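You operate a simulated robot arm through the tools that you are given. There is no shell and no other tool. Be economical: measure what you need, move in short steps, check, and stop when the job is done.

Carry out the task below with a simulated robot arm. There is one attempt and no reset: what you move stays moved.

TASK
Put the orange stamp card on the wash worktop top away on the pine ledge top. Then take the green capsule and leave it on top of the red tin.
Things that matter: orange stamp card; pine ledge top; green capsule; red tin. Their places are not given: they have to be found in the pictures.

It is judged by the outcome, as a careful person would: the job done as asked, and still so three seconds after it is handed in. It fails if anything else is knocked over, pushed out of place, dropped, spilled or broken.

THE ROBOT
A 7-joint arm with a two-finger parallel gripper, fixed in place. Base frame: the origin is at the foot of the arm, x ahead of it, y to its left, z up; the work surface is at about z = 0. Lengths are in mm, angles in rad, forces in N, time in s.
With the tool pointing down near the work surface it reaches from about 220 to 580 mm from the base axis. Its first joint turns from -1.152 to 1.152 rad. Payload 2.5 kg.
Tool frame: the origin (TCP) lies between the finger pads and is the grasp point; the fingertips stand 23 mm ahead of it; z points along the fingers, y is the line along which they close. The gripper opens to 94 mm. The fingers are 38 mm wide and 10 mm thick; the gripper's body (54 by 96 mm) begins 39 mm behind the TCP.
Orientation is that of the tool frame in the base frame, as a unit quaternion [w, x, y, z]. With the fingers straight down and closing along the base's y, the tool's x points along the base's -x, its y along +y and its z along -z.

THE INTERFACE
- The arm moves only by the tool nudge_tool. Its argument "commands" is a list of rows, each a list of 7 numbers: the shift along the tool's x, y, z in mm, then the turn, a rotation vector about the tool's x, y, z in rad, then the opening, from 0 (shut) to 1 (fully open). In form: [[dx, dy, dz, rx, ry, rz, claw], ...]. A call has 1 to 20 rows; each row is the pose to reach, as a shift and turn from the pose commanded when the call began, along the tool's axes at that moment. A row lasts 0.2 s, in which the tool goes at most 50 mm and 0.15 rad; a call with a longer step from one row to the next is refused whole, and so is a gripper value outside its range. A pose out of reach is approached as far as the arm can. The call stops where the force on the tool passes 40 N (or 10 N more than at its start, if that is more) or the arm is blocked; 0.2 s more then pass. The fingers move at their own pace (about 108 mm/s each) and stop on an object; they squeeze with about 38 N. The grip force told is the motor's: it shows also when the fingers shut on nothing. Time passes only in rows, and 0.2 s behind the last, so rows that repeat a pose let the fingers close. It gives the time, the measured TCP pose, the force on the tool (base axes), the opening and the grip force at its end, in the units of the frame above (readings bear some noise), and new pictures: "views" is both (left out), scene, wrist or none.
- Cameras (640 x 400 px; columns grow to the right, rows downward): "scene" is fixed at [89.9, -394.7, 532.5]; the picture's right is [0.98, -0.21, 0.00], its down [-0.12, -0.56, -0.82] and it looks along [0.17, 0.80, -0.58] (base axes); focal length 214 px, centre (320, 200). "wrist" rides on the gripper at [-39, 0, -44] in the tool frame; the picture's right is [0.00, -1.00, 0.00], its down [0.97, 0.00, -0.24] and it looks along [0.24, 0.00, 0.97] (tool axes); focal length 218 px, centre (320, 200).
- pixel_to_xyz(camera, pixels): for up to 12 pixels [column, row] of the newest picture of that camera ("zoom" is the newest enlarged one), the place [x, y, z] in the base frame of the surface seen there, good to about 2 mm, but the place of the scene camera against the robot may be out by one fixed shift of up to 18 mm in any direction. No time passes.
- enlarge(camera, box): a new picture of the part [left, top, right, bottom] of that camera's present view, enlarged. No time passes.
- close_job(): hands the job in; it is judged then, once.

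Work in short steps. Measure before you move; look again where a grasp or a placing could have gone wrong, and mend it. You have 80 turns and 120 pictures in all, the two below and enlarged ones among them. Open the gripper and draw the arm clear of the work before you hand the job in, unless the task says otherwise; then end with one line.

The tools are called after "Emit:" as a command line: name --pt "numbers of a row" for each row, then --argument value for the rest, lists and objects as JSON in quotes. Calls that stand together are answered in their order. nudge_tool: Moves the arm, as the interface text tells. Its arguments: {"type":"object","properties":{"commands":{"type":"array","items":{"type":"array","items":{"type":"number"}}},"views":{"type":"string","enum":["both","scene","wrist","none"]}},"required":["commands"]} The other tools are called the same way: pixel_to_xyz (camera, pixels) gives the place of the surface under pixels of a picture; enlarge (camera, box) takes an enlarged picture of a part of a camera's view; close_job () hands the job in.

At the start:

```text
clock: 0.0
eef_pos: [327.1, -88.7, 519.1]
tcp_rot: [-0.001, 0.0, 1.0, 0.0]
force: [-0.6, -0.3, 0.0]
width: 94.3
grasp_force: 0.1
```

scene: 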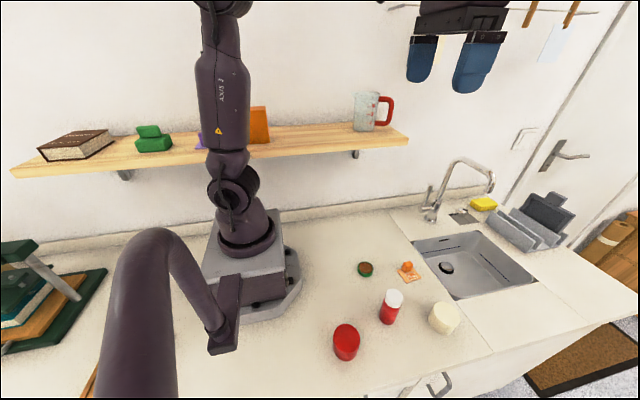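
wrist: 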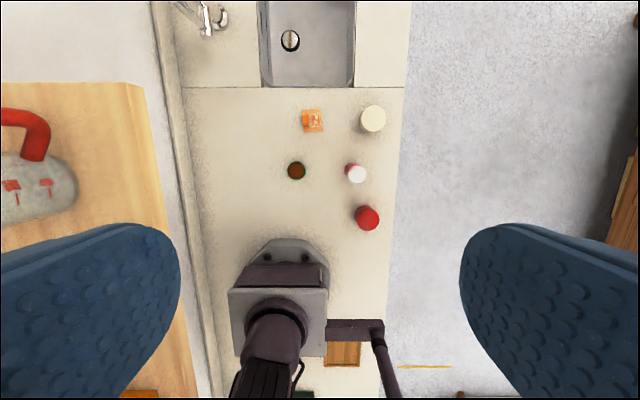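

I'll look closer at the worktop objects and the ledge first.

Emit:
enlarge --camera "scene" --box '[320, 240, 480, 360]'

Emit:
enlarge --camera "scene" --box '[0, 70, 420, 200]'

Emit:
enlarge --camera "wrist" --box '[270, 90, 410, 240]'

Emit:
pixel_to_xyz --camera "wrist" --pixels '[[312, 120], [296, 170], [367, 217], [355, 173], [373, 118], [250, 150], [304, 112], [321, 130], [100, 110], [125, 130], [60, 105], [130, 210]]'

Emit:
pixel_to_xyz --camera "scene" --pixels '[[408, 266], [402, 276], [416, 278], [366, 267], [346, 328], [394, 295], [300, 135], [330, 140], [400, 140], [340, 125], [365, 110], [259, 110]]'

```text
3.33 times, centred on (400, 300) of scene
```

zoom: 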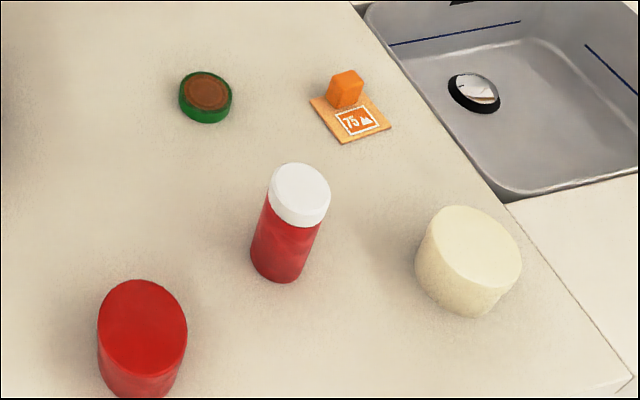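

```text
1.52 times, centred on (210, 135) of scene
```

zoom: 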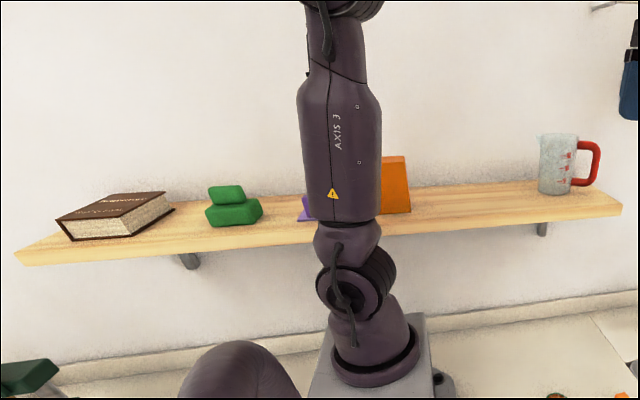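

```text
2.67 times, centred on (340, 165) of wrist
```

zoom: 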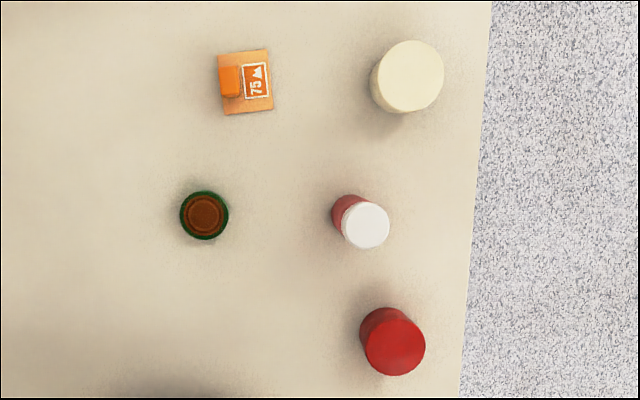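

```text
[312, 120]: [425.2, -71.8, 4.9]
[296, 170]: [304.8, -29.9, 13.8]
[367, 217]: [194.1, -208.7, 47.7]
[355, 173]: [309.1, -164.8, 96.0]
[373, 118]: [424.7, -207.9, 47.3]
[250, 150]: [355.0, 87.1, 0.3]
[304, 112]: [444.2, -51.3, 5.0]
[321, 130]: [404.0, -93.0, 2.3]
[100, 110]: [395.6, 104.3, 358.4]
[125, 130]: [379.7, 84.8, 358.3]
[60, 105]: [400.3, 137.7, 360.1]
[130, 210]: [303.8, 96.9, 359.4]
```

```text
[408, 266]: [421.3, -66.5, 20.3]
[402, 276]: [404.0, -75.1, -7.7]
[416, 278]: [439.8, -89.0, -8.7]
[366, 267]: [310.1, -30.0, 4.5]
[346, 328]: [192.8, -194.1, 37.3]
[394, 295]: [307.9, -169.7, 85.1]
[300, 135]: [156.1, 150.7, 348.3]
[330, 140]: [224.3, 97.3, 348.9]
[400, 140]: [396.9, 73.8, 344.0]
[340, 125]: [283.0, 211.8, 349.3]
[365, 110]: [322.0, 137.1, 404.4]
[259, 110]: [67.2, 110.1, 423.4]
```

The card (about [425,-72,3]) carries an orange cube, and the green disc is at about [305,-30,14]. I'll go over the card at about z=150 for a closer look.

Emit:
nudge_tool --pt "-11 2 40 0 0 0 1" --pt "-22 4 80 0 0 0 1" --pt "-33 6 120 0 0 0 1" --pt "-44 8 160 0 0 0 1" --pt "-55 10 200 0 0 0 1" --pt "-66 12 240 0 0 0 1" --pt "-77 14 280 0 0 0 1" --pt "-88 15 320 0 0 0 1" --pt "-98 17 369 0 0 0 1" --pt "-98 17 369 0 0 0 1"

```text
clock: 2.2
eef_pos: [426.3, -70.8, 149.5]
tcp_rot: [0.0, 0.0, 1.0, 0.0]
force: [-0.3, 0.2, -0.7]
width: 94.1
grasp_force: 0.1
```

scene: 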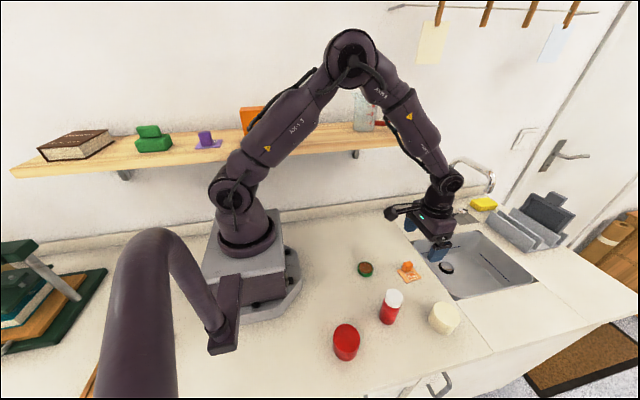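
wrist: 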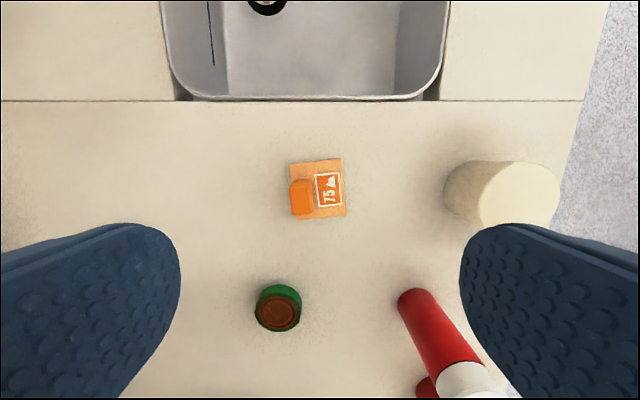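

Emit:
enlarge --camera "wrist" --box '[240, 140, 400, 240]'

Emit:
pixel_to_xyz --camera "wrist" --pixels '[[291, 164], [341, 160], [346, 214], [297, 218], [301, 185], [293, 183], [309, 182], [301, 210], [295, 210], [312, 208], [278, 312], [279, 290]]'

Emit:
enlarge --camera "scene" --box '[130, 90, 290, 190]'

Emit:
enlarge --camera "scene" --box '[385, 250, 435, 290]'

```text
4.00 times, centred on (320, 190) of wrist
```

zoom: 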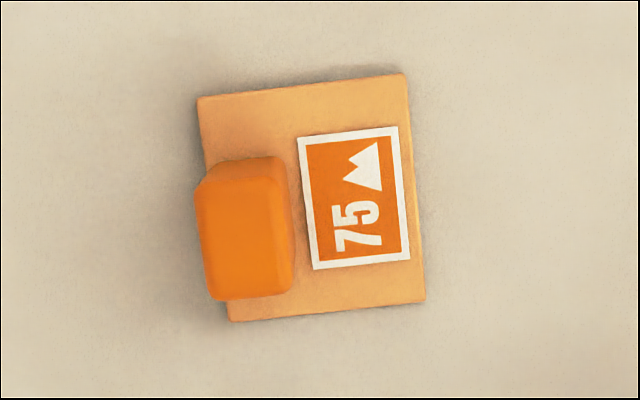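

```text
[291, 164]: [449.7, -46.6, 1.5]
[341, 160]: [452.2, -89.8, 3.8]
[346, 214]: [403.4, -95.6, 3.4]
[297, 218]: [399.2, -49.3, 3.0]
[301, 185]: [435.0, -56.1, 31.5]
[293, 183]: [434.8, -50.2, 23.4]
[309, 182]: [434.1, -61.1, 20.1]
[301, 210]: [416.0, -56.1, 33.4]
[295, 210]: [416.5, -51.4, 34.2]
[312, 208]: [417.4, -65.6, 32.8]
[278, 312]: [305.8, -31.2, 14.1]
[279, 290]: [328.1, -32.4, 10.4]
```

```text
4.00 times, centred on (210, 140) of scene
```

zoom: 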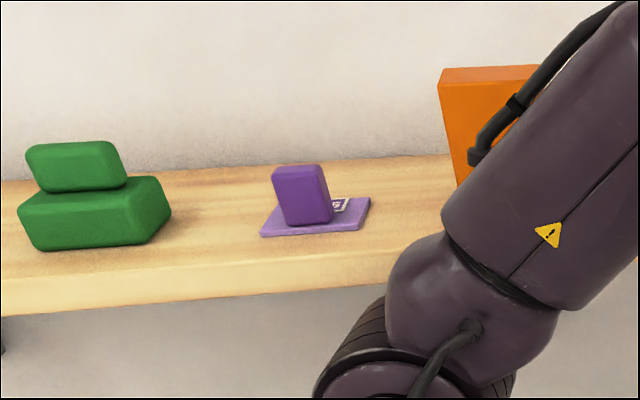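

```text
10.00 times, centred on (410, 270) of scene
```

zoom: 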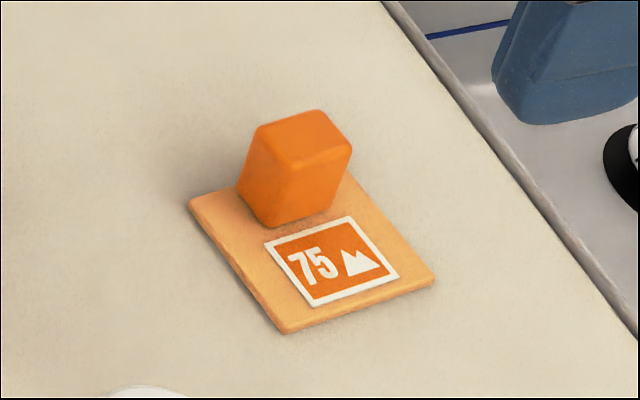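

The card has an orange knob, just like the purple card on the ledge. The knob's centre is about [426,-58], its top is at z=33, and it is turned about 0.08 rad. I'll go down to z=65 with the tool turned to match and check.

Emit:
nudge_tool --pt "0 6 30 0 0 -0.04 1" --pt "0 12.5 60 0 0 -0.08 1" --pt "0 12.5 85 0 0 -0.08 0.6" --pt "0 12.5 85 0 0 -0.08 0.6"

```text
clock: 3.2
eef_pos: [426.1, -58.1, 68.7]
tcp_rot: [-0.001, -0.04, 0.999, 0.001]
force: [0.3, -0.4, 0.1]
width: 56.4
grasp_force: 0.1
```

scene: 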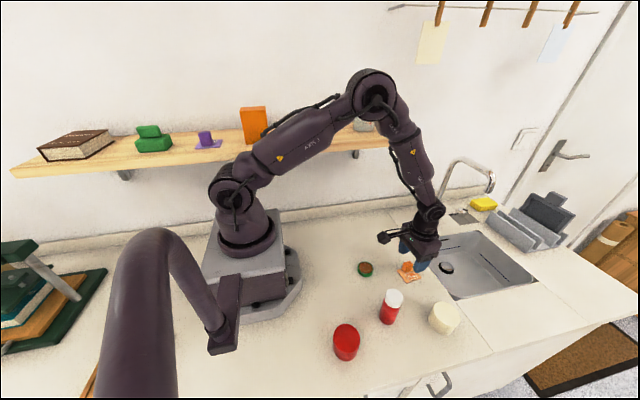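
wrist: 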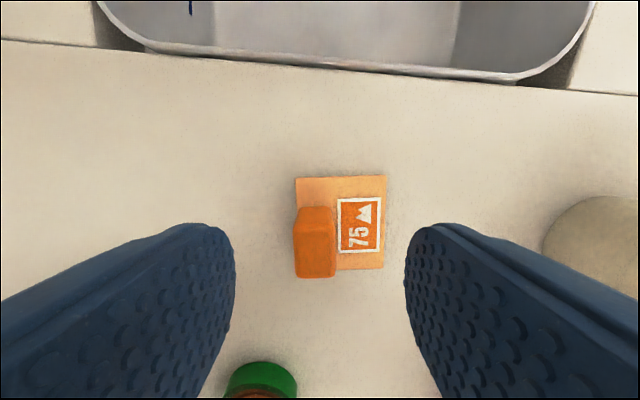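

Emit:
pixel_to_xyz --camera "wrist" --pixels '[[302, 220], [330, 220], [304, 265], [330, 265], [317, 274], [316, 240], [316, 210], [300, 182], [383, 180], [380, 266]]'

```text
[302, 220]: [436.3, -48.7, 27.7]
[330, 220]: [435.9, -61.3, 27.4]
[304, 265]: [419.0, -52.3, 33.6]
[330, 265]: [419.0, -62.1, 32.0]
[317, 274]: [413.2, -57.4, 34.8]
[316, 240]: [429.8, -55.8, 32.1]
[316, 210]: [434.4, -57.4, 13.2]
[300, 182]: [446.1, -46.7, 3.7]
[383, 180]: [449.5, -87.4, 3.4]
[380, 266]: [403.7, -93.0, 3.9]
```

The knob's centre is about [424,-57] and the tool is lined up with it. I'll descend to TCP z≈31 and close.

Emit:
nudge_tool --pt "1 1 15 0 0 0 0.6" --pt "2 1 30 0 0 0 0.6" --pt "2 1 37 0 0 0 0.6" --pt "2 1 37 0 0 0 0" --pt "2 1 37 0 0 0 0" --pt "2 1 37 0 0 0 0" --views "wrist"

Emit:
pixel_to_xyz --camera "scene" --pixels '[[270, 157], [254, 140], [245, 145], [265, 143], [208, 146], [355, 129], [375, 130], [405, 140], [330, 138], [320, 150], [318, 128], [318, 115]]'

```text
clock: 4.6
eef_pos: [424.8, -58.1, 28.7]
tcp_rot: [0.0, -0.04, 0.999, -0.001]
force: [-0.1, 0.4, 0.1]
width: 15.8
grasp_force: 38.3
```

wrist: 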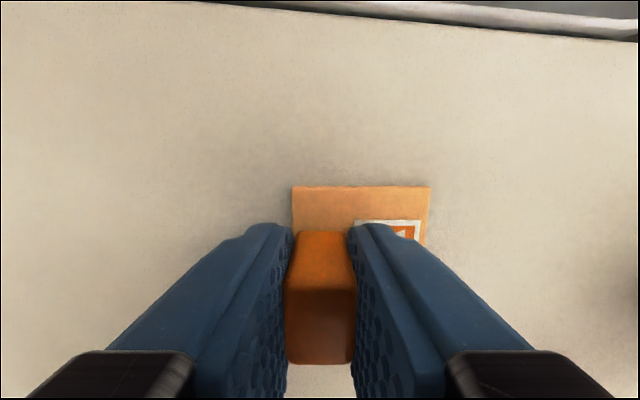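

```text
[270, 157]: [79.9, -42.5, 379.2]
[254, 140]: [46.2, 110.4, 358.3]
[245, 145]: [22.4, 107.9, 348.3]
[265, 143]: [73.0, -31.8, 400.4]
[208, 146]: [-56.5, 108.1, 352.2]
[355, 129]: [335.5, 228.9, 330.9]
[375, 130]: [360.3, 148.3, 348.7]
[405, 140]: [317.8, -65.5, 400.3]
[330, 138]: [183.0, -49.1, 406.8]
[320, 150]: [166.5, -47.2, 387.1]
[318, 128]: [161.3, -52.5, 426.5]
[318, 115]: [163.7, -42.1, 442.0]
```

The knob is held (opening 15.8 mm, 38 N). I'll lift it straight up, well above the ledge.

Emit:
nudge_tool --pt "0 0 -20 0 0 0 0" --pt "0 0 -60 0 0 0 0" --pt "0 0 -105 0 0 0 0" --pt "0 0 -150 0 0 0 0" --pt "0 0 -195 0 0 0 0" --pt "0 0 -240 0 0 0 0" --pt "0 0 -285 0 0 0.02 0" --pt "0 0 -330 0 0 0.04 0" --pt "0 0 -375 0 0 0.06 0" --pt "0 0 -420 0 0 0.08 0" --pt "0 0 -455 0 0 0.08 0" --pt "0 0 -455 0 0 0.08 0"

```text
clock: 7.2
eef_pos: [423.6, -58.8, 485.1]
tcp_rot: [0.0, 0.0, 1.0, 0.0]
force: [-0.4, -0.4, 0.2]
width: 15.7
grasp_force: 38.0
```

scene: 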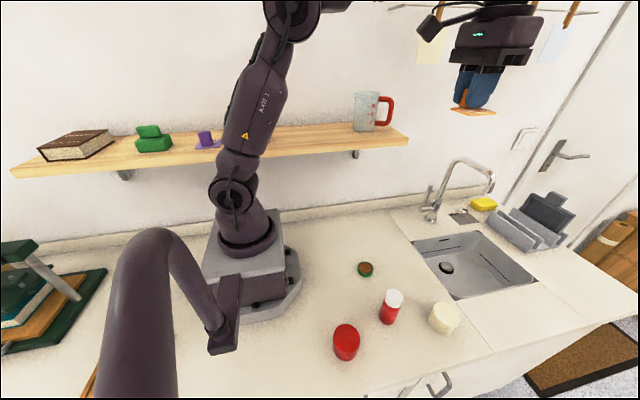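
wrist: 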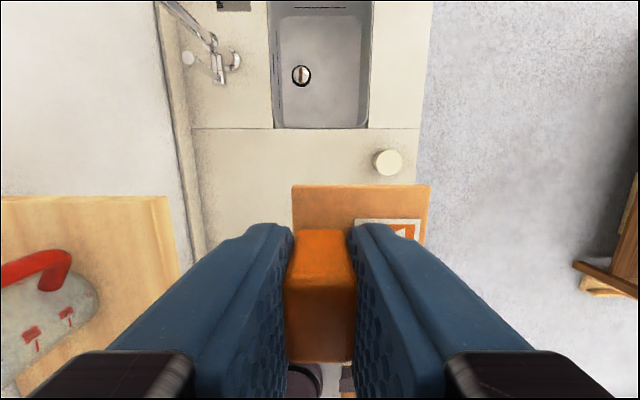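

Emit:
pixel_to_xyz --camera "wrist" --pixels '[[168, 200], [178, 280], [60, 205], [8, 200], [90, 290], [60, 258], [40, 370]]'

Emit:
pixel_to_xyz --camera "scene" --pixels '[[356, 105], [355, 125], [365, 130], [376, 125], [390, 105], [320, 126], [320, 140], [290, 155], [290, 127], [320, 119], [355, 149], [285, 145]]'

```text
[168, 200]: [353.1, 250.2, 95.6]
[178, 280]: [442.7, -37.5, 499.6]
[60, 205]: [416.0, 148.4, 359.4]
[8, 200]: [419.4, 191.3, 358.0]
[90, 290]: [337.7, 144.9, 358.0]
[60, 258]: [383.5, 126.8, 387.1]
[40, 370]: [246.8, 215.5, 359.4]
```

```text
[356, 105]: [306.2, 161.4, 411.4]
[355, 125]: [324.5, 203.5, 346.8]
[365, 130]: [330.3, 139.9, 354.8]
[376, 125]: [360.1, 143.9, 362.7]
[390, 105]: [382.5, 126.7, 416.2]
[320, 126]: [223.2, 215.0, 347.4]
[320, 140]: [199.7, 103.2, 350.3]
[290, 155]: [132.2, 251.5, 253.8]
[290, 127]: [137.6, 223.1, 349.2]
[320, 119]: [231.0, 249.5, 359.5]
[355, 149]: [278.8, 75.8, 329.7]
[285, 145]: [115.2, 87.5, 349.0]
```

The ledge top is at z≈359, from y≈80 to the wall at y≈250. The jug starts at x≈300, so I'll set the card around [215,152]. I'll move there high, keeping away from the jug.

Emit:
nudge_tool --pt "41 4 0 0 0 0 0" --pt "82 9 0 0 0 0 0" --pt "123 14 0 0 0 0 0" --pt "163 18 0 0 0 0 0" --pt "172 59 0 0 0 0 0" --pt "181 100 0 0 0 0 0" --pt "190 141 0 0 0 0 0" --pt "199 182 0 0 0 0 0" --pt "208 223 0 0 0 0 0" --pt "208 223 0 0 0 0 0"

```text
clock: 9.4
eef_pos: [216.5, 167.4, 485.9]
tcp_rot: [-0.001, -0.001, 1.0, 0.0]
force: [-0.5, 0.3, 0.0]
width: 15.8
grasp_force: 37.9
```

scene: 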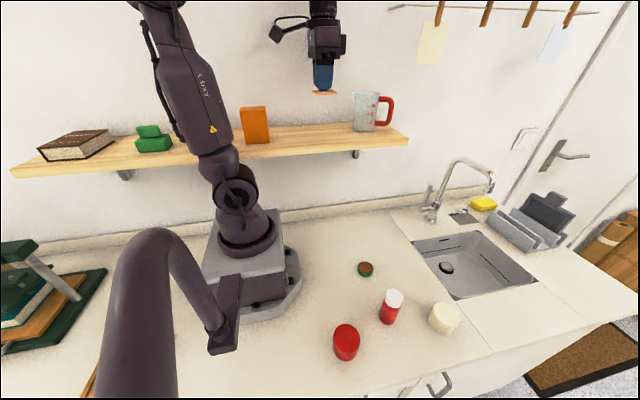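
wrist: 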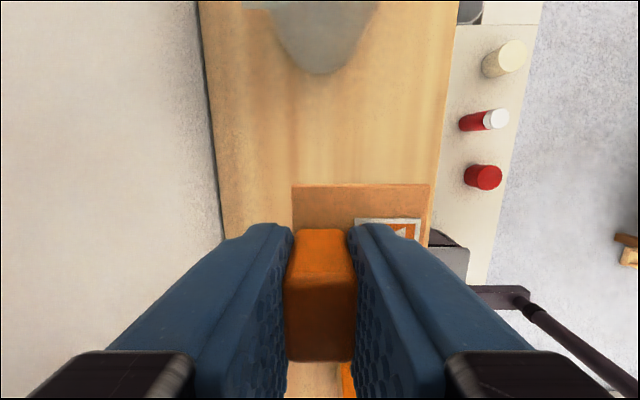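

It is clear over the ledge. I'll lower it to just above the surface.

Emit:
nudge_tool --pt "0 0 40 0 0 0 0" --pt "0 0 75 0 0 0 0" --pt "0 0 90 0 0 0 0" --pt "0 0 93 0 0 0 0" --pt "0 0 93 0 0 0 0"

Emit:
enlarge --camera "scene" --box '[270, 80, 390, 160]'

```text
clock: 10.6
eef_pos: [215.6, 165.2, 390.5]
tcp_rot: [0.001, 0.0, 1.0, 0.0]
force: [0.0, 0.4, 0.0]
width: 15.9
grasp_force: 37.9
```

scene: 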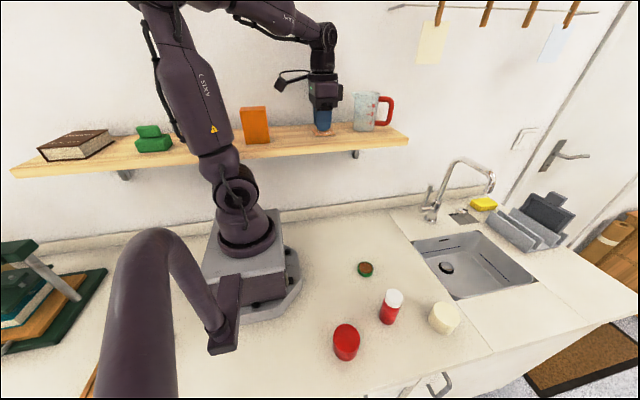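
wrist: 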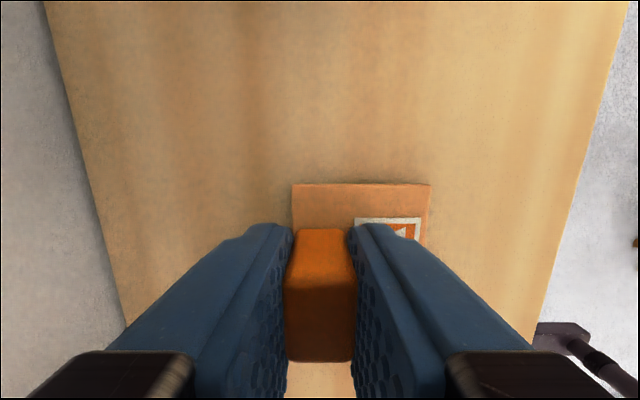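

```text
5.00 times, centred on (330, 120) of scene
```

zoom: 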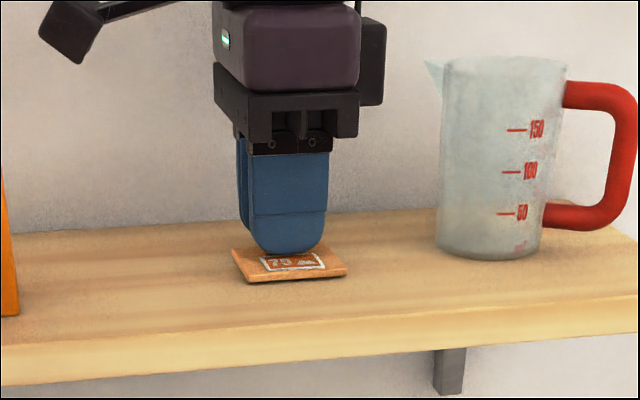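

The card is about 2–3 mm above the ledge, so I'll ease it down in small steps.

Emit:
nudge_tool --pt "0 0 1 0 0 0 0" --pt "0 0 2 0 0 0 0" --pt "0 0 2.5 0 0 0 0" --pt "0 0 2.5 0 0 0 0" --views "wrist"

```text
clock: 11.6
eef_pos: [215.2, 165.1, 388.2]
tcp_rot: [0.001, 0.0, 1.0, 0.001]
force: [-0.2, 2.0, 17.5]
width: 15.8
grasp_force: 38.1
```

wrist: 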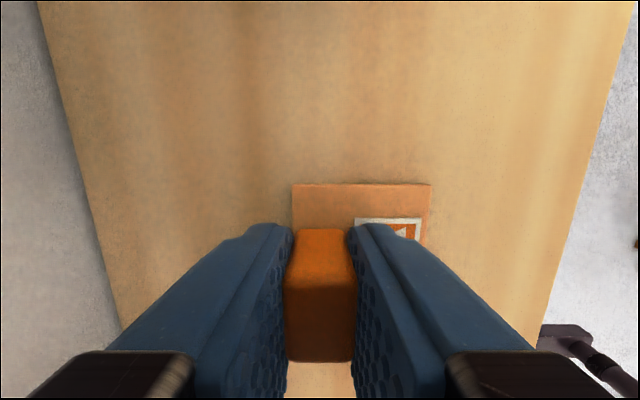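

Contact shows 17.5 N upward. I'll release and rise straight up.

Emit:
nudge_tool --pt "0 0 -0.5 0 0 0 0.35" --pt "0 0 -0.5 0 0 0 0.4" --pt "0 0 -0.5 0 0 0 0.4" --pt "0 0 -20 0 0 0 0.4" --pt "0 0 -60 0 0 0 0.4" --pt "0 0 -100 0 0 0 0.4" --pt "0 0 -110 0 0 0 0.4"

Emit:
enlarge --camera "scene" --box '[270, 80, 390, 160]'

```text
clock: 13.2
eef_pos: [215.9, 164.4, 499.6]
tcp_rot: [0.0, 0.0, 1.0, -0.001]
force: [-0.5, 0.1, 0.5]
width: 37.5
grasp_force: 0.1
```

scene: 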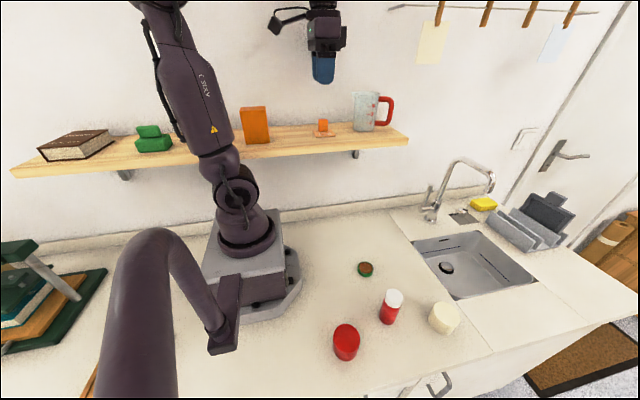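
wrist: 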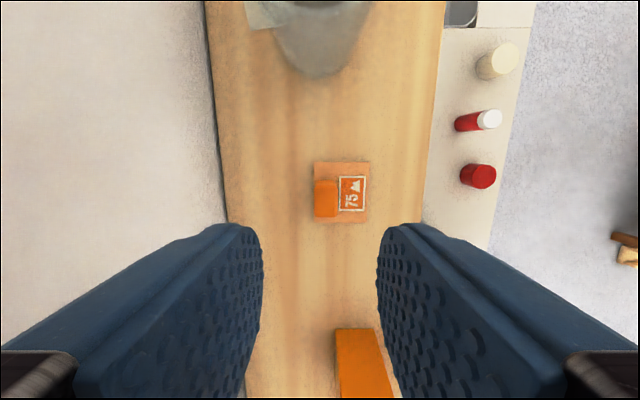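

```text
5.00 times, centred on (330, 120) of scene
```

zoom: 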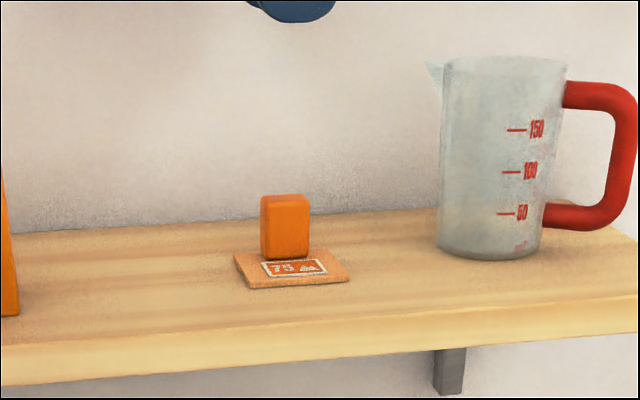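

The card sits flat on the ledge. Next I'll go back out and down over the green disc at about [305,-31].

Emit:
nudge_tool --pt "-5 -40 0 0 0 0 0.6" --pt "-10 -80 0 0 0 0 0.6" --pt "-16 -120 0 0 0 0 0.6" --pt "-22 -160 0 0 0 0 0.8" --pt "-30 -195 0 0 0 0 0.8" --pt "-70 -195 0 0 0 0 0.8" --pt "-89 -195 40 0 0 0 0.8" --pt "-89 -195 85 0 0 0 0.8" --pt "-89 -195 130 0 0 0 0.8" --pt "-89 -195 175 0 0 0 0.8" --pt "-89 -195 220 0 0 0 0.8" --pt "-89 -195 265 0 0 0 0.8" --pt "-89 -195 310 0 0 0 0.8" --pt "-89 -195 350 0 0 0 0.8" --pt "-89 -195 375 0 0 0 0.8" --pt "-89 -195 375 0 0 0 0.8"

Emit:
enlarge --camera "wrist" --box '[240, 120, 400, 240]'

Emit:
enlarge --camera "scene" --box '[320, 250, 410, 370]'

```text
clock: 16.6
eef_pos: [303.2, -29.3, 123.4]
tcp_rot: [0.0, 0.0, 1.0, 0.0]
force: [-0.4, 0.3, -0.1]
width: 75.5
grasp_force: 0.1
```

scene: 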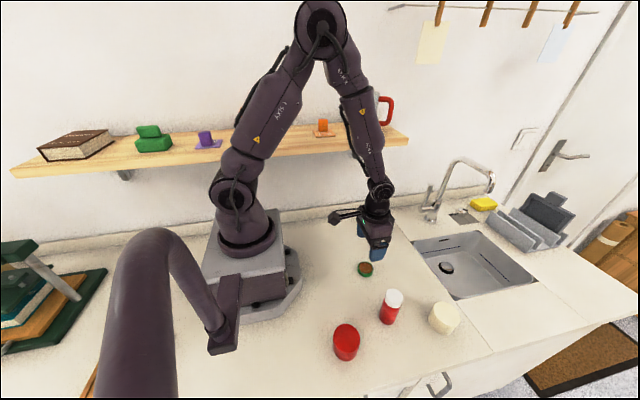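
wrist: 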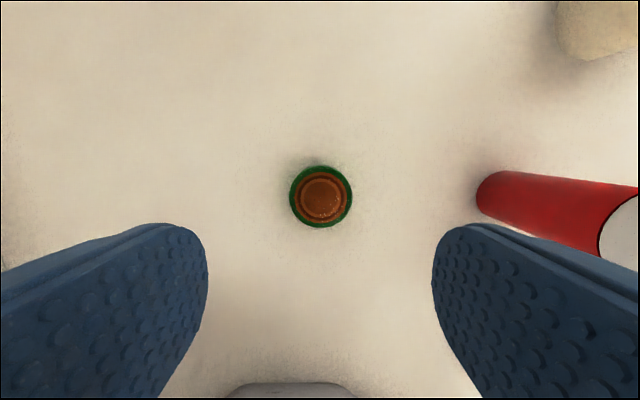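

```text
3.33 times, centred on (320, 180) of wrist
```

zoom: 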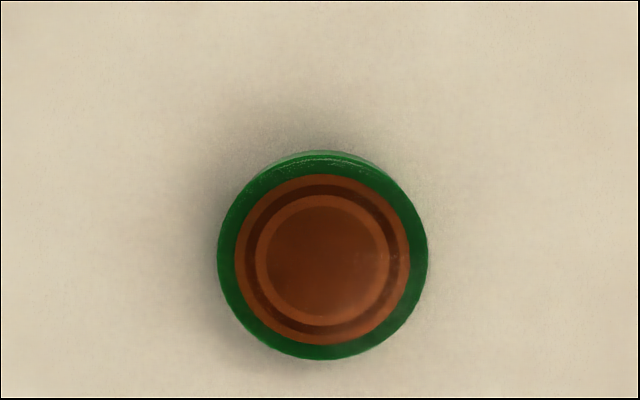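

```text
3.33 times, centred on (365, 310) of scene
```

zoom: 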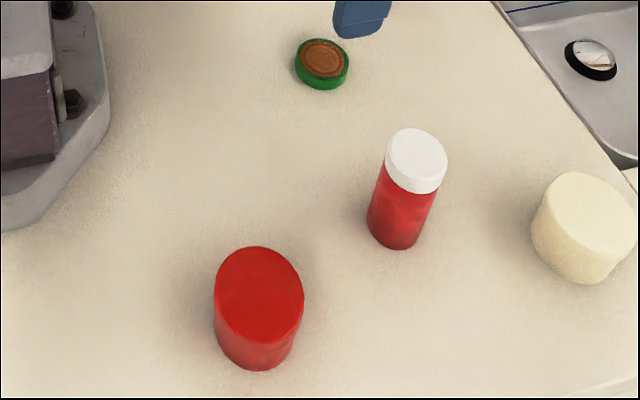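

Emit:
pixel_to_xyz --camera "wrist" --pixels '[[320, 197], [293, 197], [348, 197], [321, 169], [321, 225], [490, 190], [500, 190]]'

Emit:
pixel_to_xyz --camera "scene" --pixels '[[357, 333], [336, 335], [346, 325], [346, 340], [346, 347], [388, 318], [345, 358]]'

```text
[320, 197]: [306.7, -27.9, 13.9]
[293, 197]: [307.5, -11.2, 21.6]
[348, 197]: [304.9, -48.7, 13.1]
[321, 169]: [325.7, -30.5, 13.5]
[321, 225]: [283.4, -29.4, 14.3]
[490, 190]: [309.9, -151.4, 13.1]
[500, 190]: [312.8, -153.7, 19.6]
```

```text
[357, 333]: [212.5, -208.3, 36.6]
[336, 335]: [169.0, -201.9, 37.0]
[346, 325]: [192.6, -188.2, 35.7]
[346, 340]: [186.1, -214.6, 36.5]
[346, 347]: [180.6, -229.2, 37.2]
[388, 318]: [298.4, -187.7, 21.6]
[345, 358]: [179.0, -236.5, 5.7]
```

The capsule's centre is about [305,-29.5], it is 44 mm across and its top is at z≈14. I'll descend to TCP z≈26 (tips at 3 mm) and close.

Emit:
nudge_tool --pt "-2 0 40 0 0 0 0.8" --pt "-2 0 75 0 0 0 0.8" --pt "-2 0 92 0 0 0 0.8" --pt "-2 0 97 0 0 0 0.8" --pt "-2 0 97 0 0 0 0.5" --pt "-2 0 97 0 0 0 0" --pt "-2 0 97 0 0 0 0" --pt "-2 0 97 0 0 0 0"

Emit:
pixel_to_xyz --camera "scene" --pixels '[[225, 290], [230, 345], [205, 290], [170, 240], [140, 300], [238, 340]]'

```text
clock: 18.4
eef_pos: [305.1, -31.3, 26.8]
tcp_rot: [0.0, 0.001, 1.0, 0.0]
force: [-0.3, 0.5, -0.7]
width: 44.8
grasp_force: 37.8
```

scene: 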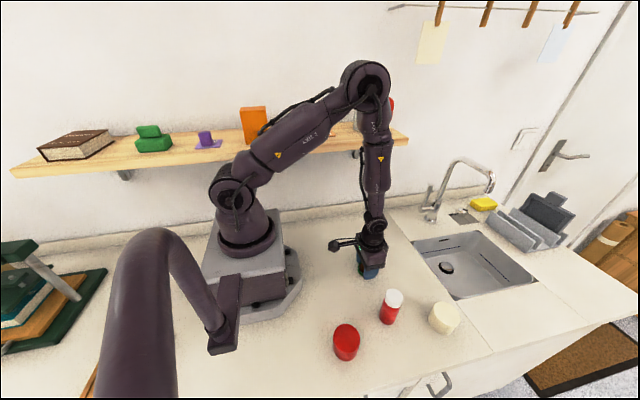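
wrist: 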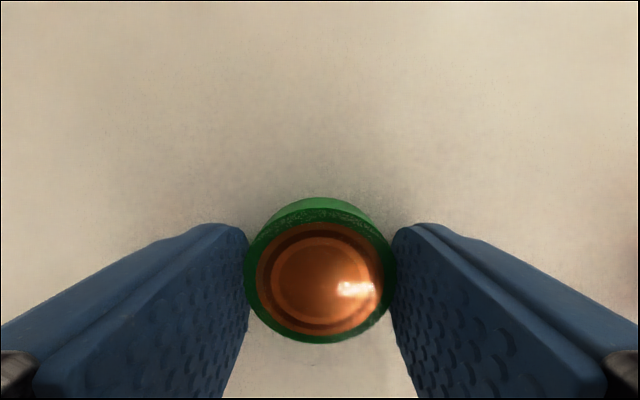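

```text
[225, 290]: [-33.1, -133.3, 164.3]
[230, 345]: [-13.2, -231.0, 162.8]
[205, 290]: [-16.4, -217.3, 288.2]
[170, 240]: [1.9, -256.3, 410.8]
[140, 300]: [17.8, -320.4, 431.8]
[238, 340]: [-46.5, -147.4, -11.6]
```

Held (opening 44.8 mm). I'll lift it, then carry it at z≈160 towards the tin, stopping short so the wrist camera can see the tin.

Emit:
nudge_tool --pt "0 0 -15 0 0 0 0" --pt "0 0 -55 0 0 0 0" --pt "0 0 -95 0 0 0 0" --pt "0 0 -135 0 0 0 0" --pt "25 -35 -135 0 0 0 0" --pt "50 -70 -135 0 0 0 0" --pt "75 -105 -135 0 0 0 0" --pt "95 -140 -135 0 0 0 0" --pt "113 -176 -135 0 0 0 0" --pt "113 -176 -135 0 0 0 0"

```text
clock: 20.6
eef_pos: [192.9, -207.4, 164.5]
tcp_rot: [0.0, 0.0, 1.0, 0.0]
force: [0.0, -0.3, -1.1]
width: 44.9
grasp_force: 38.2
```

scene: 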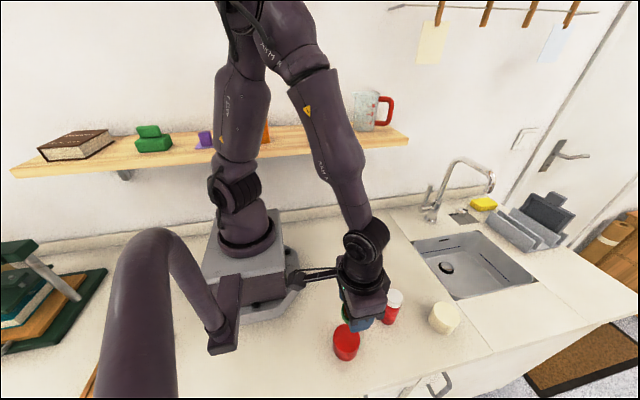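
wrist: 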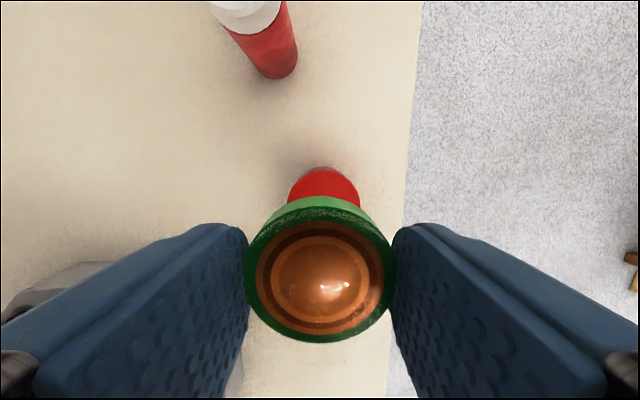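

Emit:
pixel_to_xyz --camera "wrist" --pixels '[[323, 169], [295, 180], [352, 180], [290, 194], [357, 194], [323, 172], [323, 185], [300, 175], [346, 175]]'

Emit:
enlarge --camera "wrist" --box '[270, 150, 380, 220]'

```text
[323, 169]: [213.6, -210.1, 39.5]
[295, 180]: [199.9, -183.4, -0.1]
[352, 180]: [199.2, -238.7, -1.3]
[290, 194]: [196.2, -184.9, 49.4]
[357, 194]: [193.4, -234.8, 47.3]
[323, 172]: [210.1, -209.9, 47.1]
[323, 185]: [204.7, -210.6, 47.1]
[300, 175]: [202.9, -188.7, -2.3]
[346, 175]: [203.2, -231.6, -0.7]
```

```text
5.71 times, centred on (325, 185) of wrist
```

zoom: 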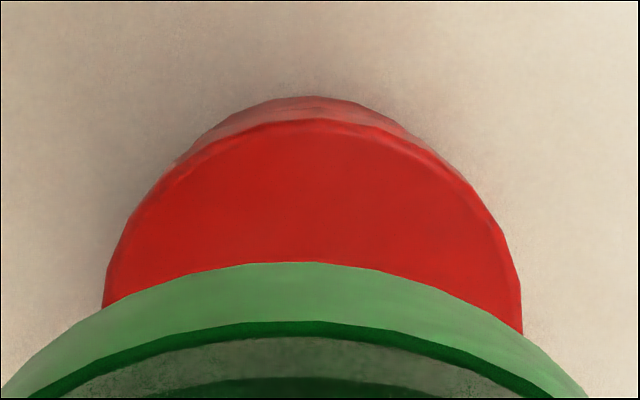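

The tin's top is centred at about [190,-209] and z≈48. I'll lower to just above it.

Emit:
nudge_tool --pt "2.5 -2 30 0 0 0 0" --pt "2.5 -2 60 0 0 0 0" --pt "2.5 -2 78 0 0 0 0" --pt "2.5 -2 84 0 0 0 0" --pt "2.5 -2 84 0 0 0 0"

Emit:
enlarge --camera "scene" --box '[300, 290, 400, 370]'

```text
clock: 21.8
eef_pos: [189.9, -208.5, 78.6]
tcp_rot: [0.001, 0.0, 1.0, 0.0]
force: [0.5, -0.7, -0.6]
width: 44.8
grasp_force: 38.5
```

scene: 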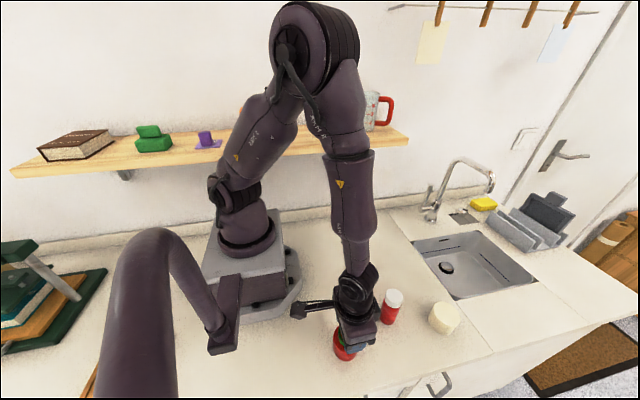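
wrist: 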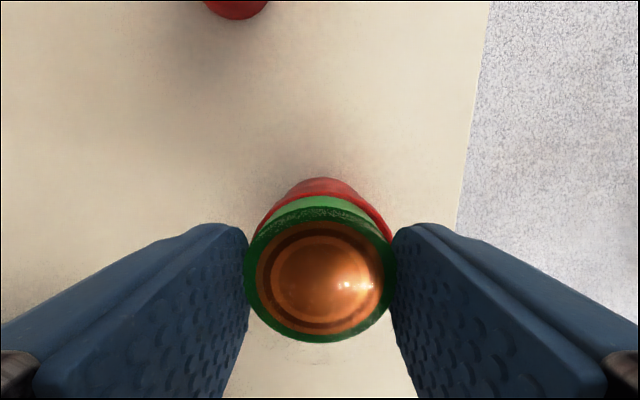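

```text
5.00 times, centred on (350, 330) of scene
```

zoom: 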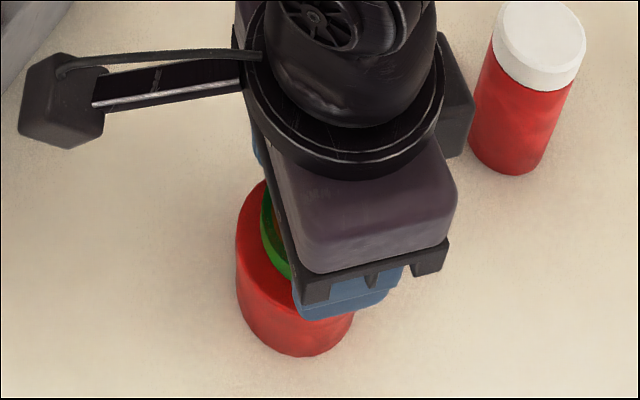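

Emit:
enlarge --camera "wrist" --box '[240, 165, 400, 265]'

Emit:
pixel_to_xyz --camera "scene" --pixels '[[353, 328], [352, 332], [355, 340], [348, 338], [349, 330], [356, 350], [348, 346]]'

```text
4.00 times, centred on (320, 215) of wrist
```

zoom: 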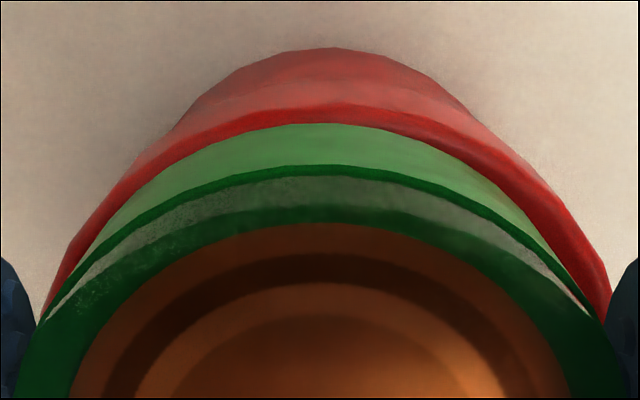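

```text
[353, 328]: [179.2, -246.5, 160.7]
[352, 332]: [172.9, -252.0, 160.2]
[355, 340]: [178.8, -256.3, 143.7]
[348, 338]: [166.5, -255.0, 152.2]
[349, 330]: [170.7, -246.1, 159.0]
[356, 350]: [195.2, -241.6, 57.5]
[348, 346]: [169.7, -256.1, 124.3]
```

The capsule is within about 2 mm of the tin's centre. I'll correct by [-1.5,-1] mm and ease it down to contact.

Emit:
nudge_tool --pt "1.5 -1 0 0 0 0 0" --pt "1.5 -1 1.5 0 0 0 0" --pt "1.5 -1 2.5 0 0 0 0" --pt "1.5 -1 3.2 0 0 0 0" --pt "1.5 -1 3.2 0 0 0 0" --views "wrist"

```text
clock: 23.0
eef_pos: [189.2, -209.0, 74.0]
tcp_rot: [0.0, 0.0, 1.0, 0.0]
force: [-1.1, 1.6, 6.5]
width: 44.7
grasp_force: 37.8
```

wrist: 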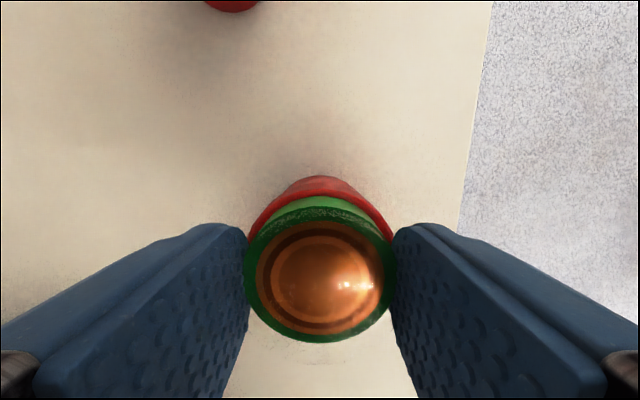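

Contact (6.5 N up) and well centred. I'll open gently and rise.

Emit:
nudge_tool --pt "0 0 0 0 0 0 0.52" --pt "0 0 0 0 0 0 0.6" --pt "0 0 0 0 0 0 0.7" --pt "0 0 0 0 0 0 0.7" --pt "0 0 -20 0 0 0 0.7" --pt "0 0 -60 0 0 0 0.7" --pt "0 0 -100 0 0 0 0.7" --pt "0 0 -140 0 0 0 0.7" --pt "-40 20 -180 0 0 0 0.7" --pt "-70 50 -210 0 0 0 0.7" --pt "-90 90 -230 0 0 0 0.7" --pt "-90 130 -230 0 0 0 0.7" --pt "-90 130 -230 0 0 0 0.7"

Emit:
enlarge --camera "scene" --box '[300, 250, 460, 370]'

```text
refused: row 9 steps farther than a row can; nothing moved
```

```text
3.33 times, centred on (380, 310) of scene
```

zoom: 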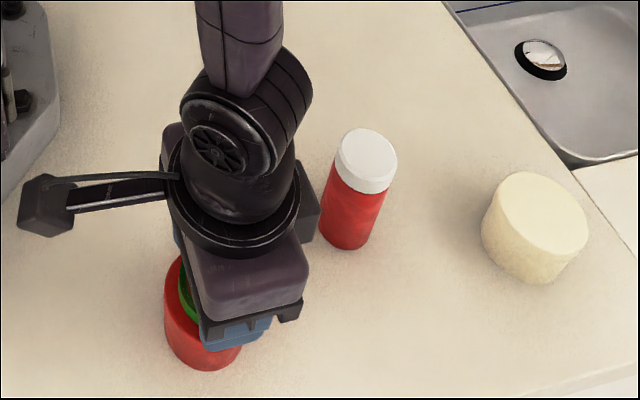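

One row's step was too long, so the call was refused. I'll send it again with smaller steps.

Emit:
nudge_tool --pt "0 0 0 0 0 0 0.52" --pt "0 0 0 0 0 0 0.6" --pt "0 0 0 0 0 0 0.7" --pt "0 0 0 0 0 0 0.7" --pt "0 0 -20 0 0 0 0.7" --pt "0 0 -60 0 0 0 0.7" --pt "0 0 -100 0 0 0 0.7" --pt "0 0 -140 0 0 0 0.7" --pt "0 0 -180 0 0 0 0.7" --pt "-20 20 -210 0 0 0 0.7" --pt "-45 50 -220 0 0 0 0.7" --pt "-70 85 -220 0 0 0 0.7" --pt "-90 120 -220 0 0 0 0.7" --pt "-90 120 -220 0 0 0 0.7"

Emit:
enlarge --camera "scene" --box '[300, 250, 460, 370]'

Emit:
enlarge --camera "scene" --box '[180, 80, 420, 180]'

```text
clock: 26.0
eef_pos: [281.7, -90.0, 295.8]
tcp_rot: [0.0, 0.001, 1.0, 0.0]
force: [-0.1, -0.2, -0.1]
width: 66.0
grasp_force: 0.0
```

scene: 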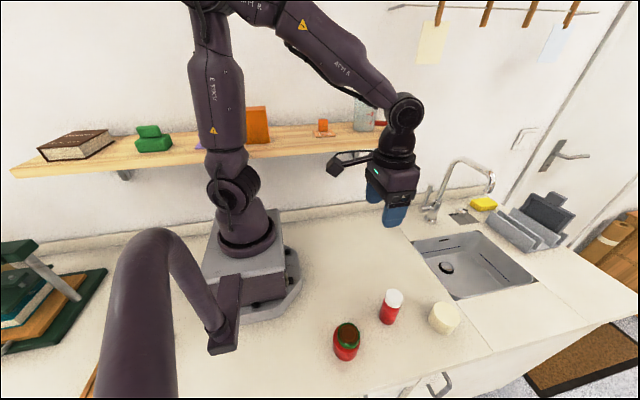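
wrist: 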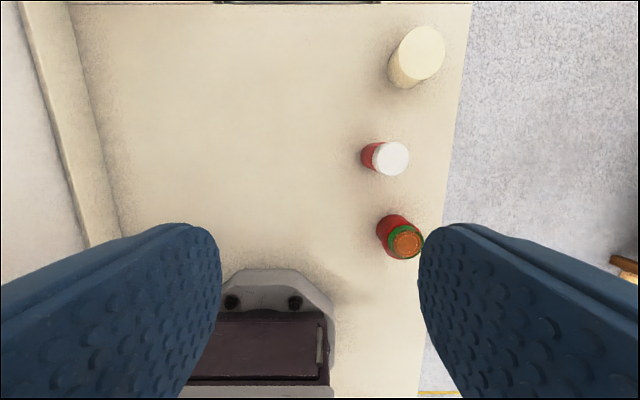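

```text
3.33 times, centred on (380, 310) of scene
```

zoom: 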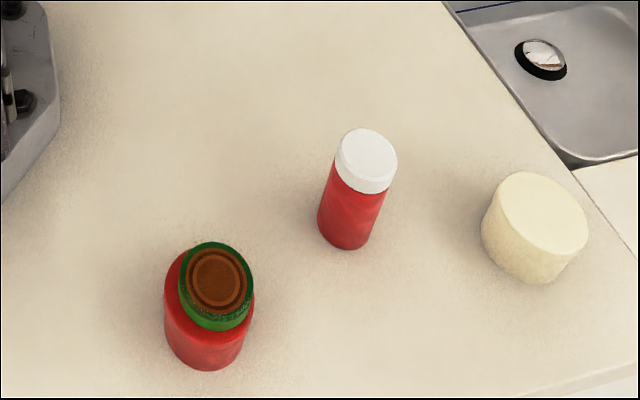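

```text
2.67 times, centred on (300, 130) of scene
```

zoom: 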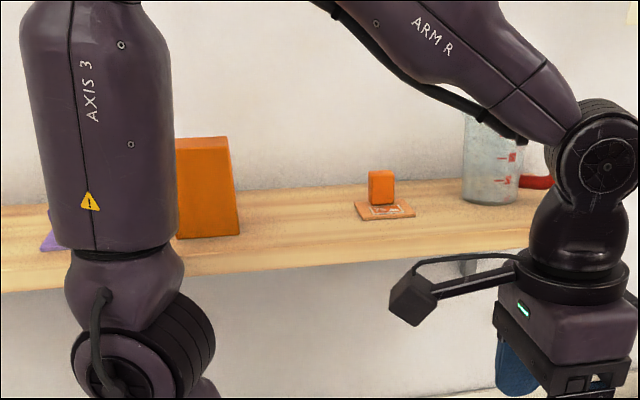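

The capsule rests on the tin and looks slightly off-centre, so I'll measure the offset before handing in.

Emit:
enlarge --camera "scene" --box '[326, 312, 370, 366]'

Emit:
pixel_to_xyz --camera "scene" --pixels '[[346, 325], [340, 333], [354, 333], [346, 340], [346, 333]]'

```text
7.41 times, centred on (348, 339) of scene
```

zoom: 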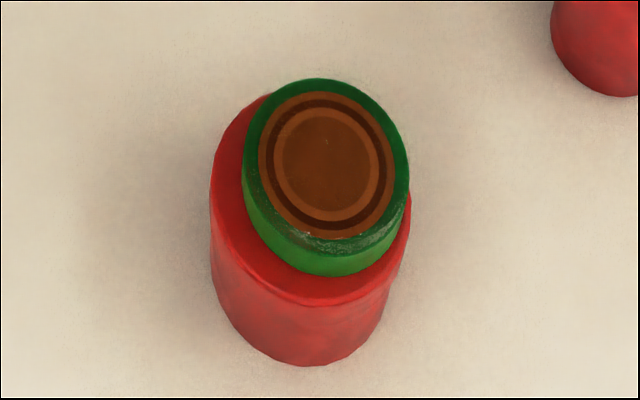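

```text
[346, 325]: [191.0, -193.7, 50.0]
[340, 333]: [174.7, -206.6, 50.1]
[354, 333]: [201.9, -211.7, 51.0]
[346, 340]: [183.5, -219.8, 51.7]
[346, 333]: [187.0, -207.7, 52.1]
```

The capsule lies flat on the tin, only about 4 mm off centre. The card is on the ledge, nothing else has been disturbed, and the arm is clear with the gripper open.

Emit:
close_job

```text
The job is handed in.
```

The orange stamp card is on the pine ledge, and the green capsule is on top of the red tin, about 4 mm off centre but lying flat.
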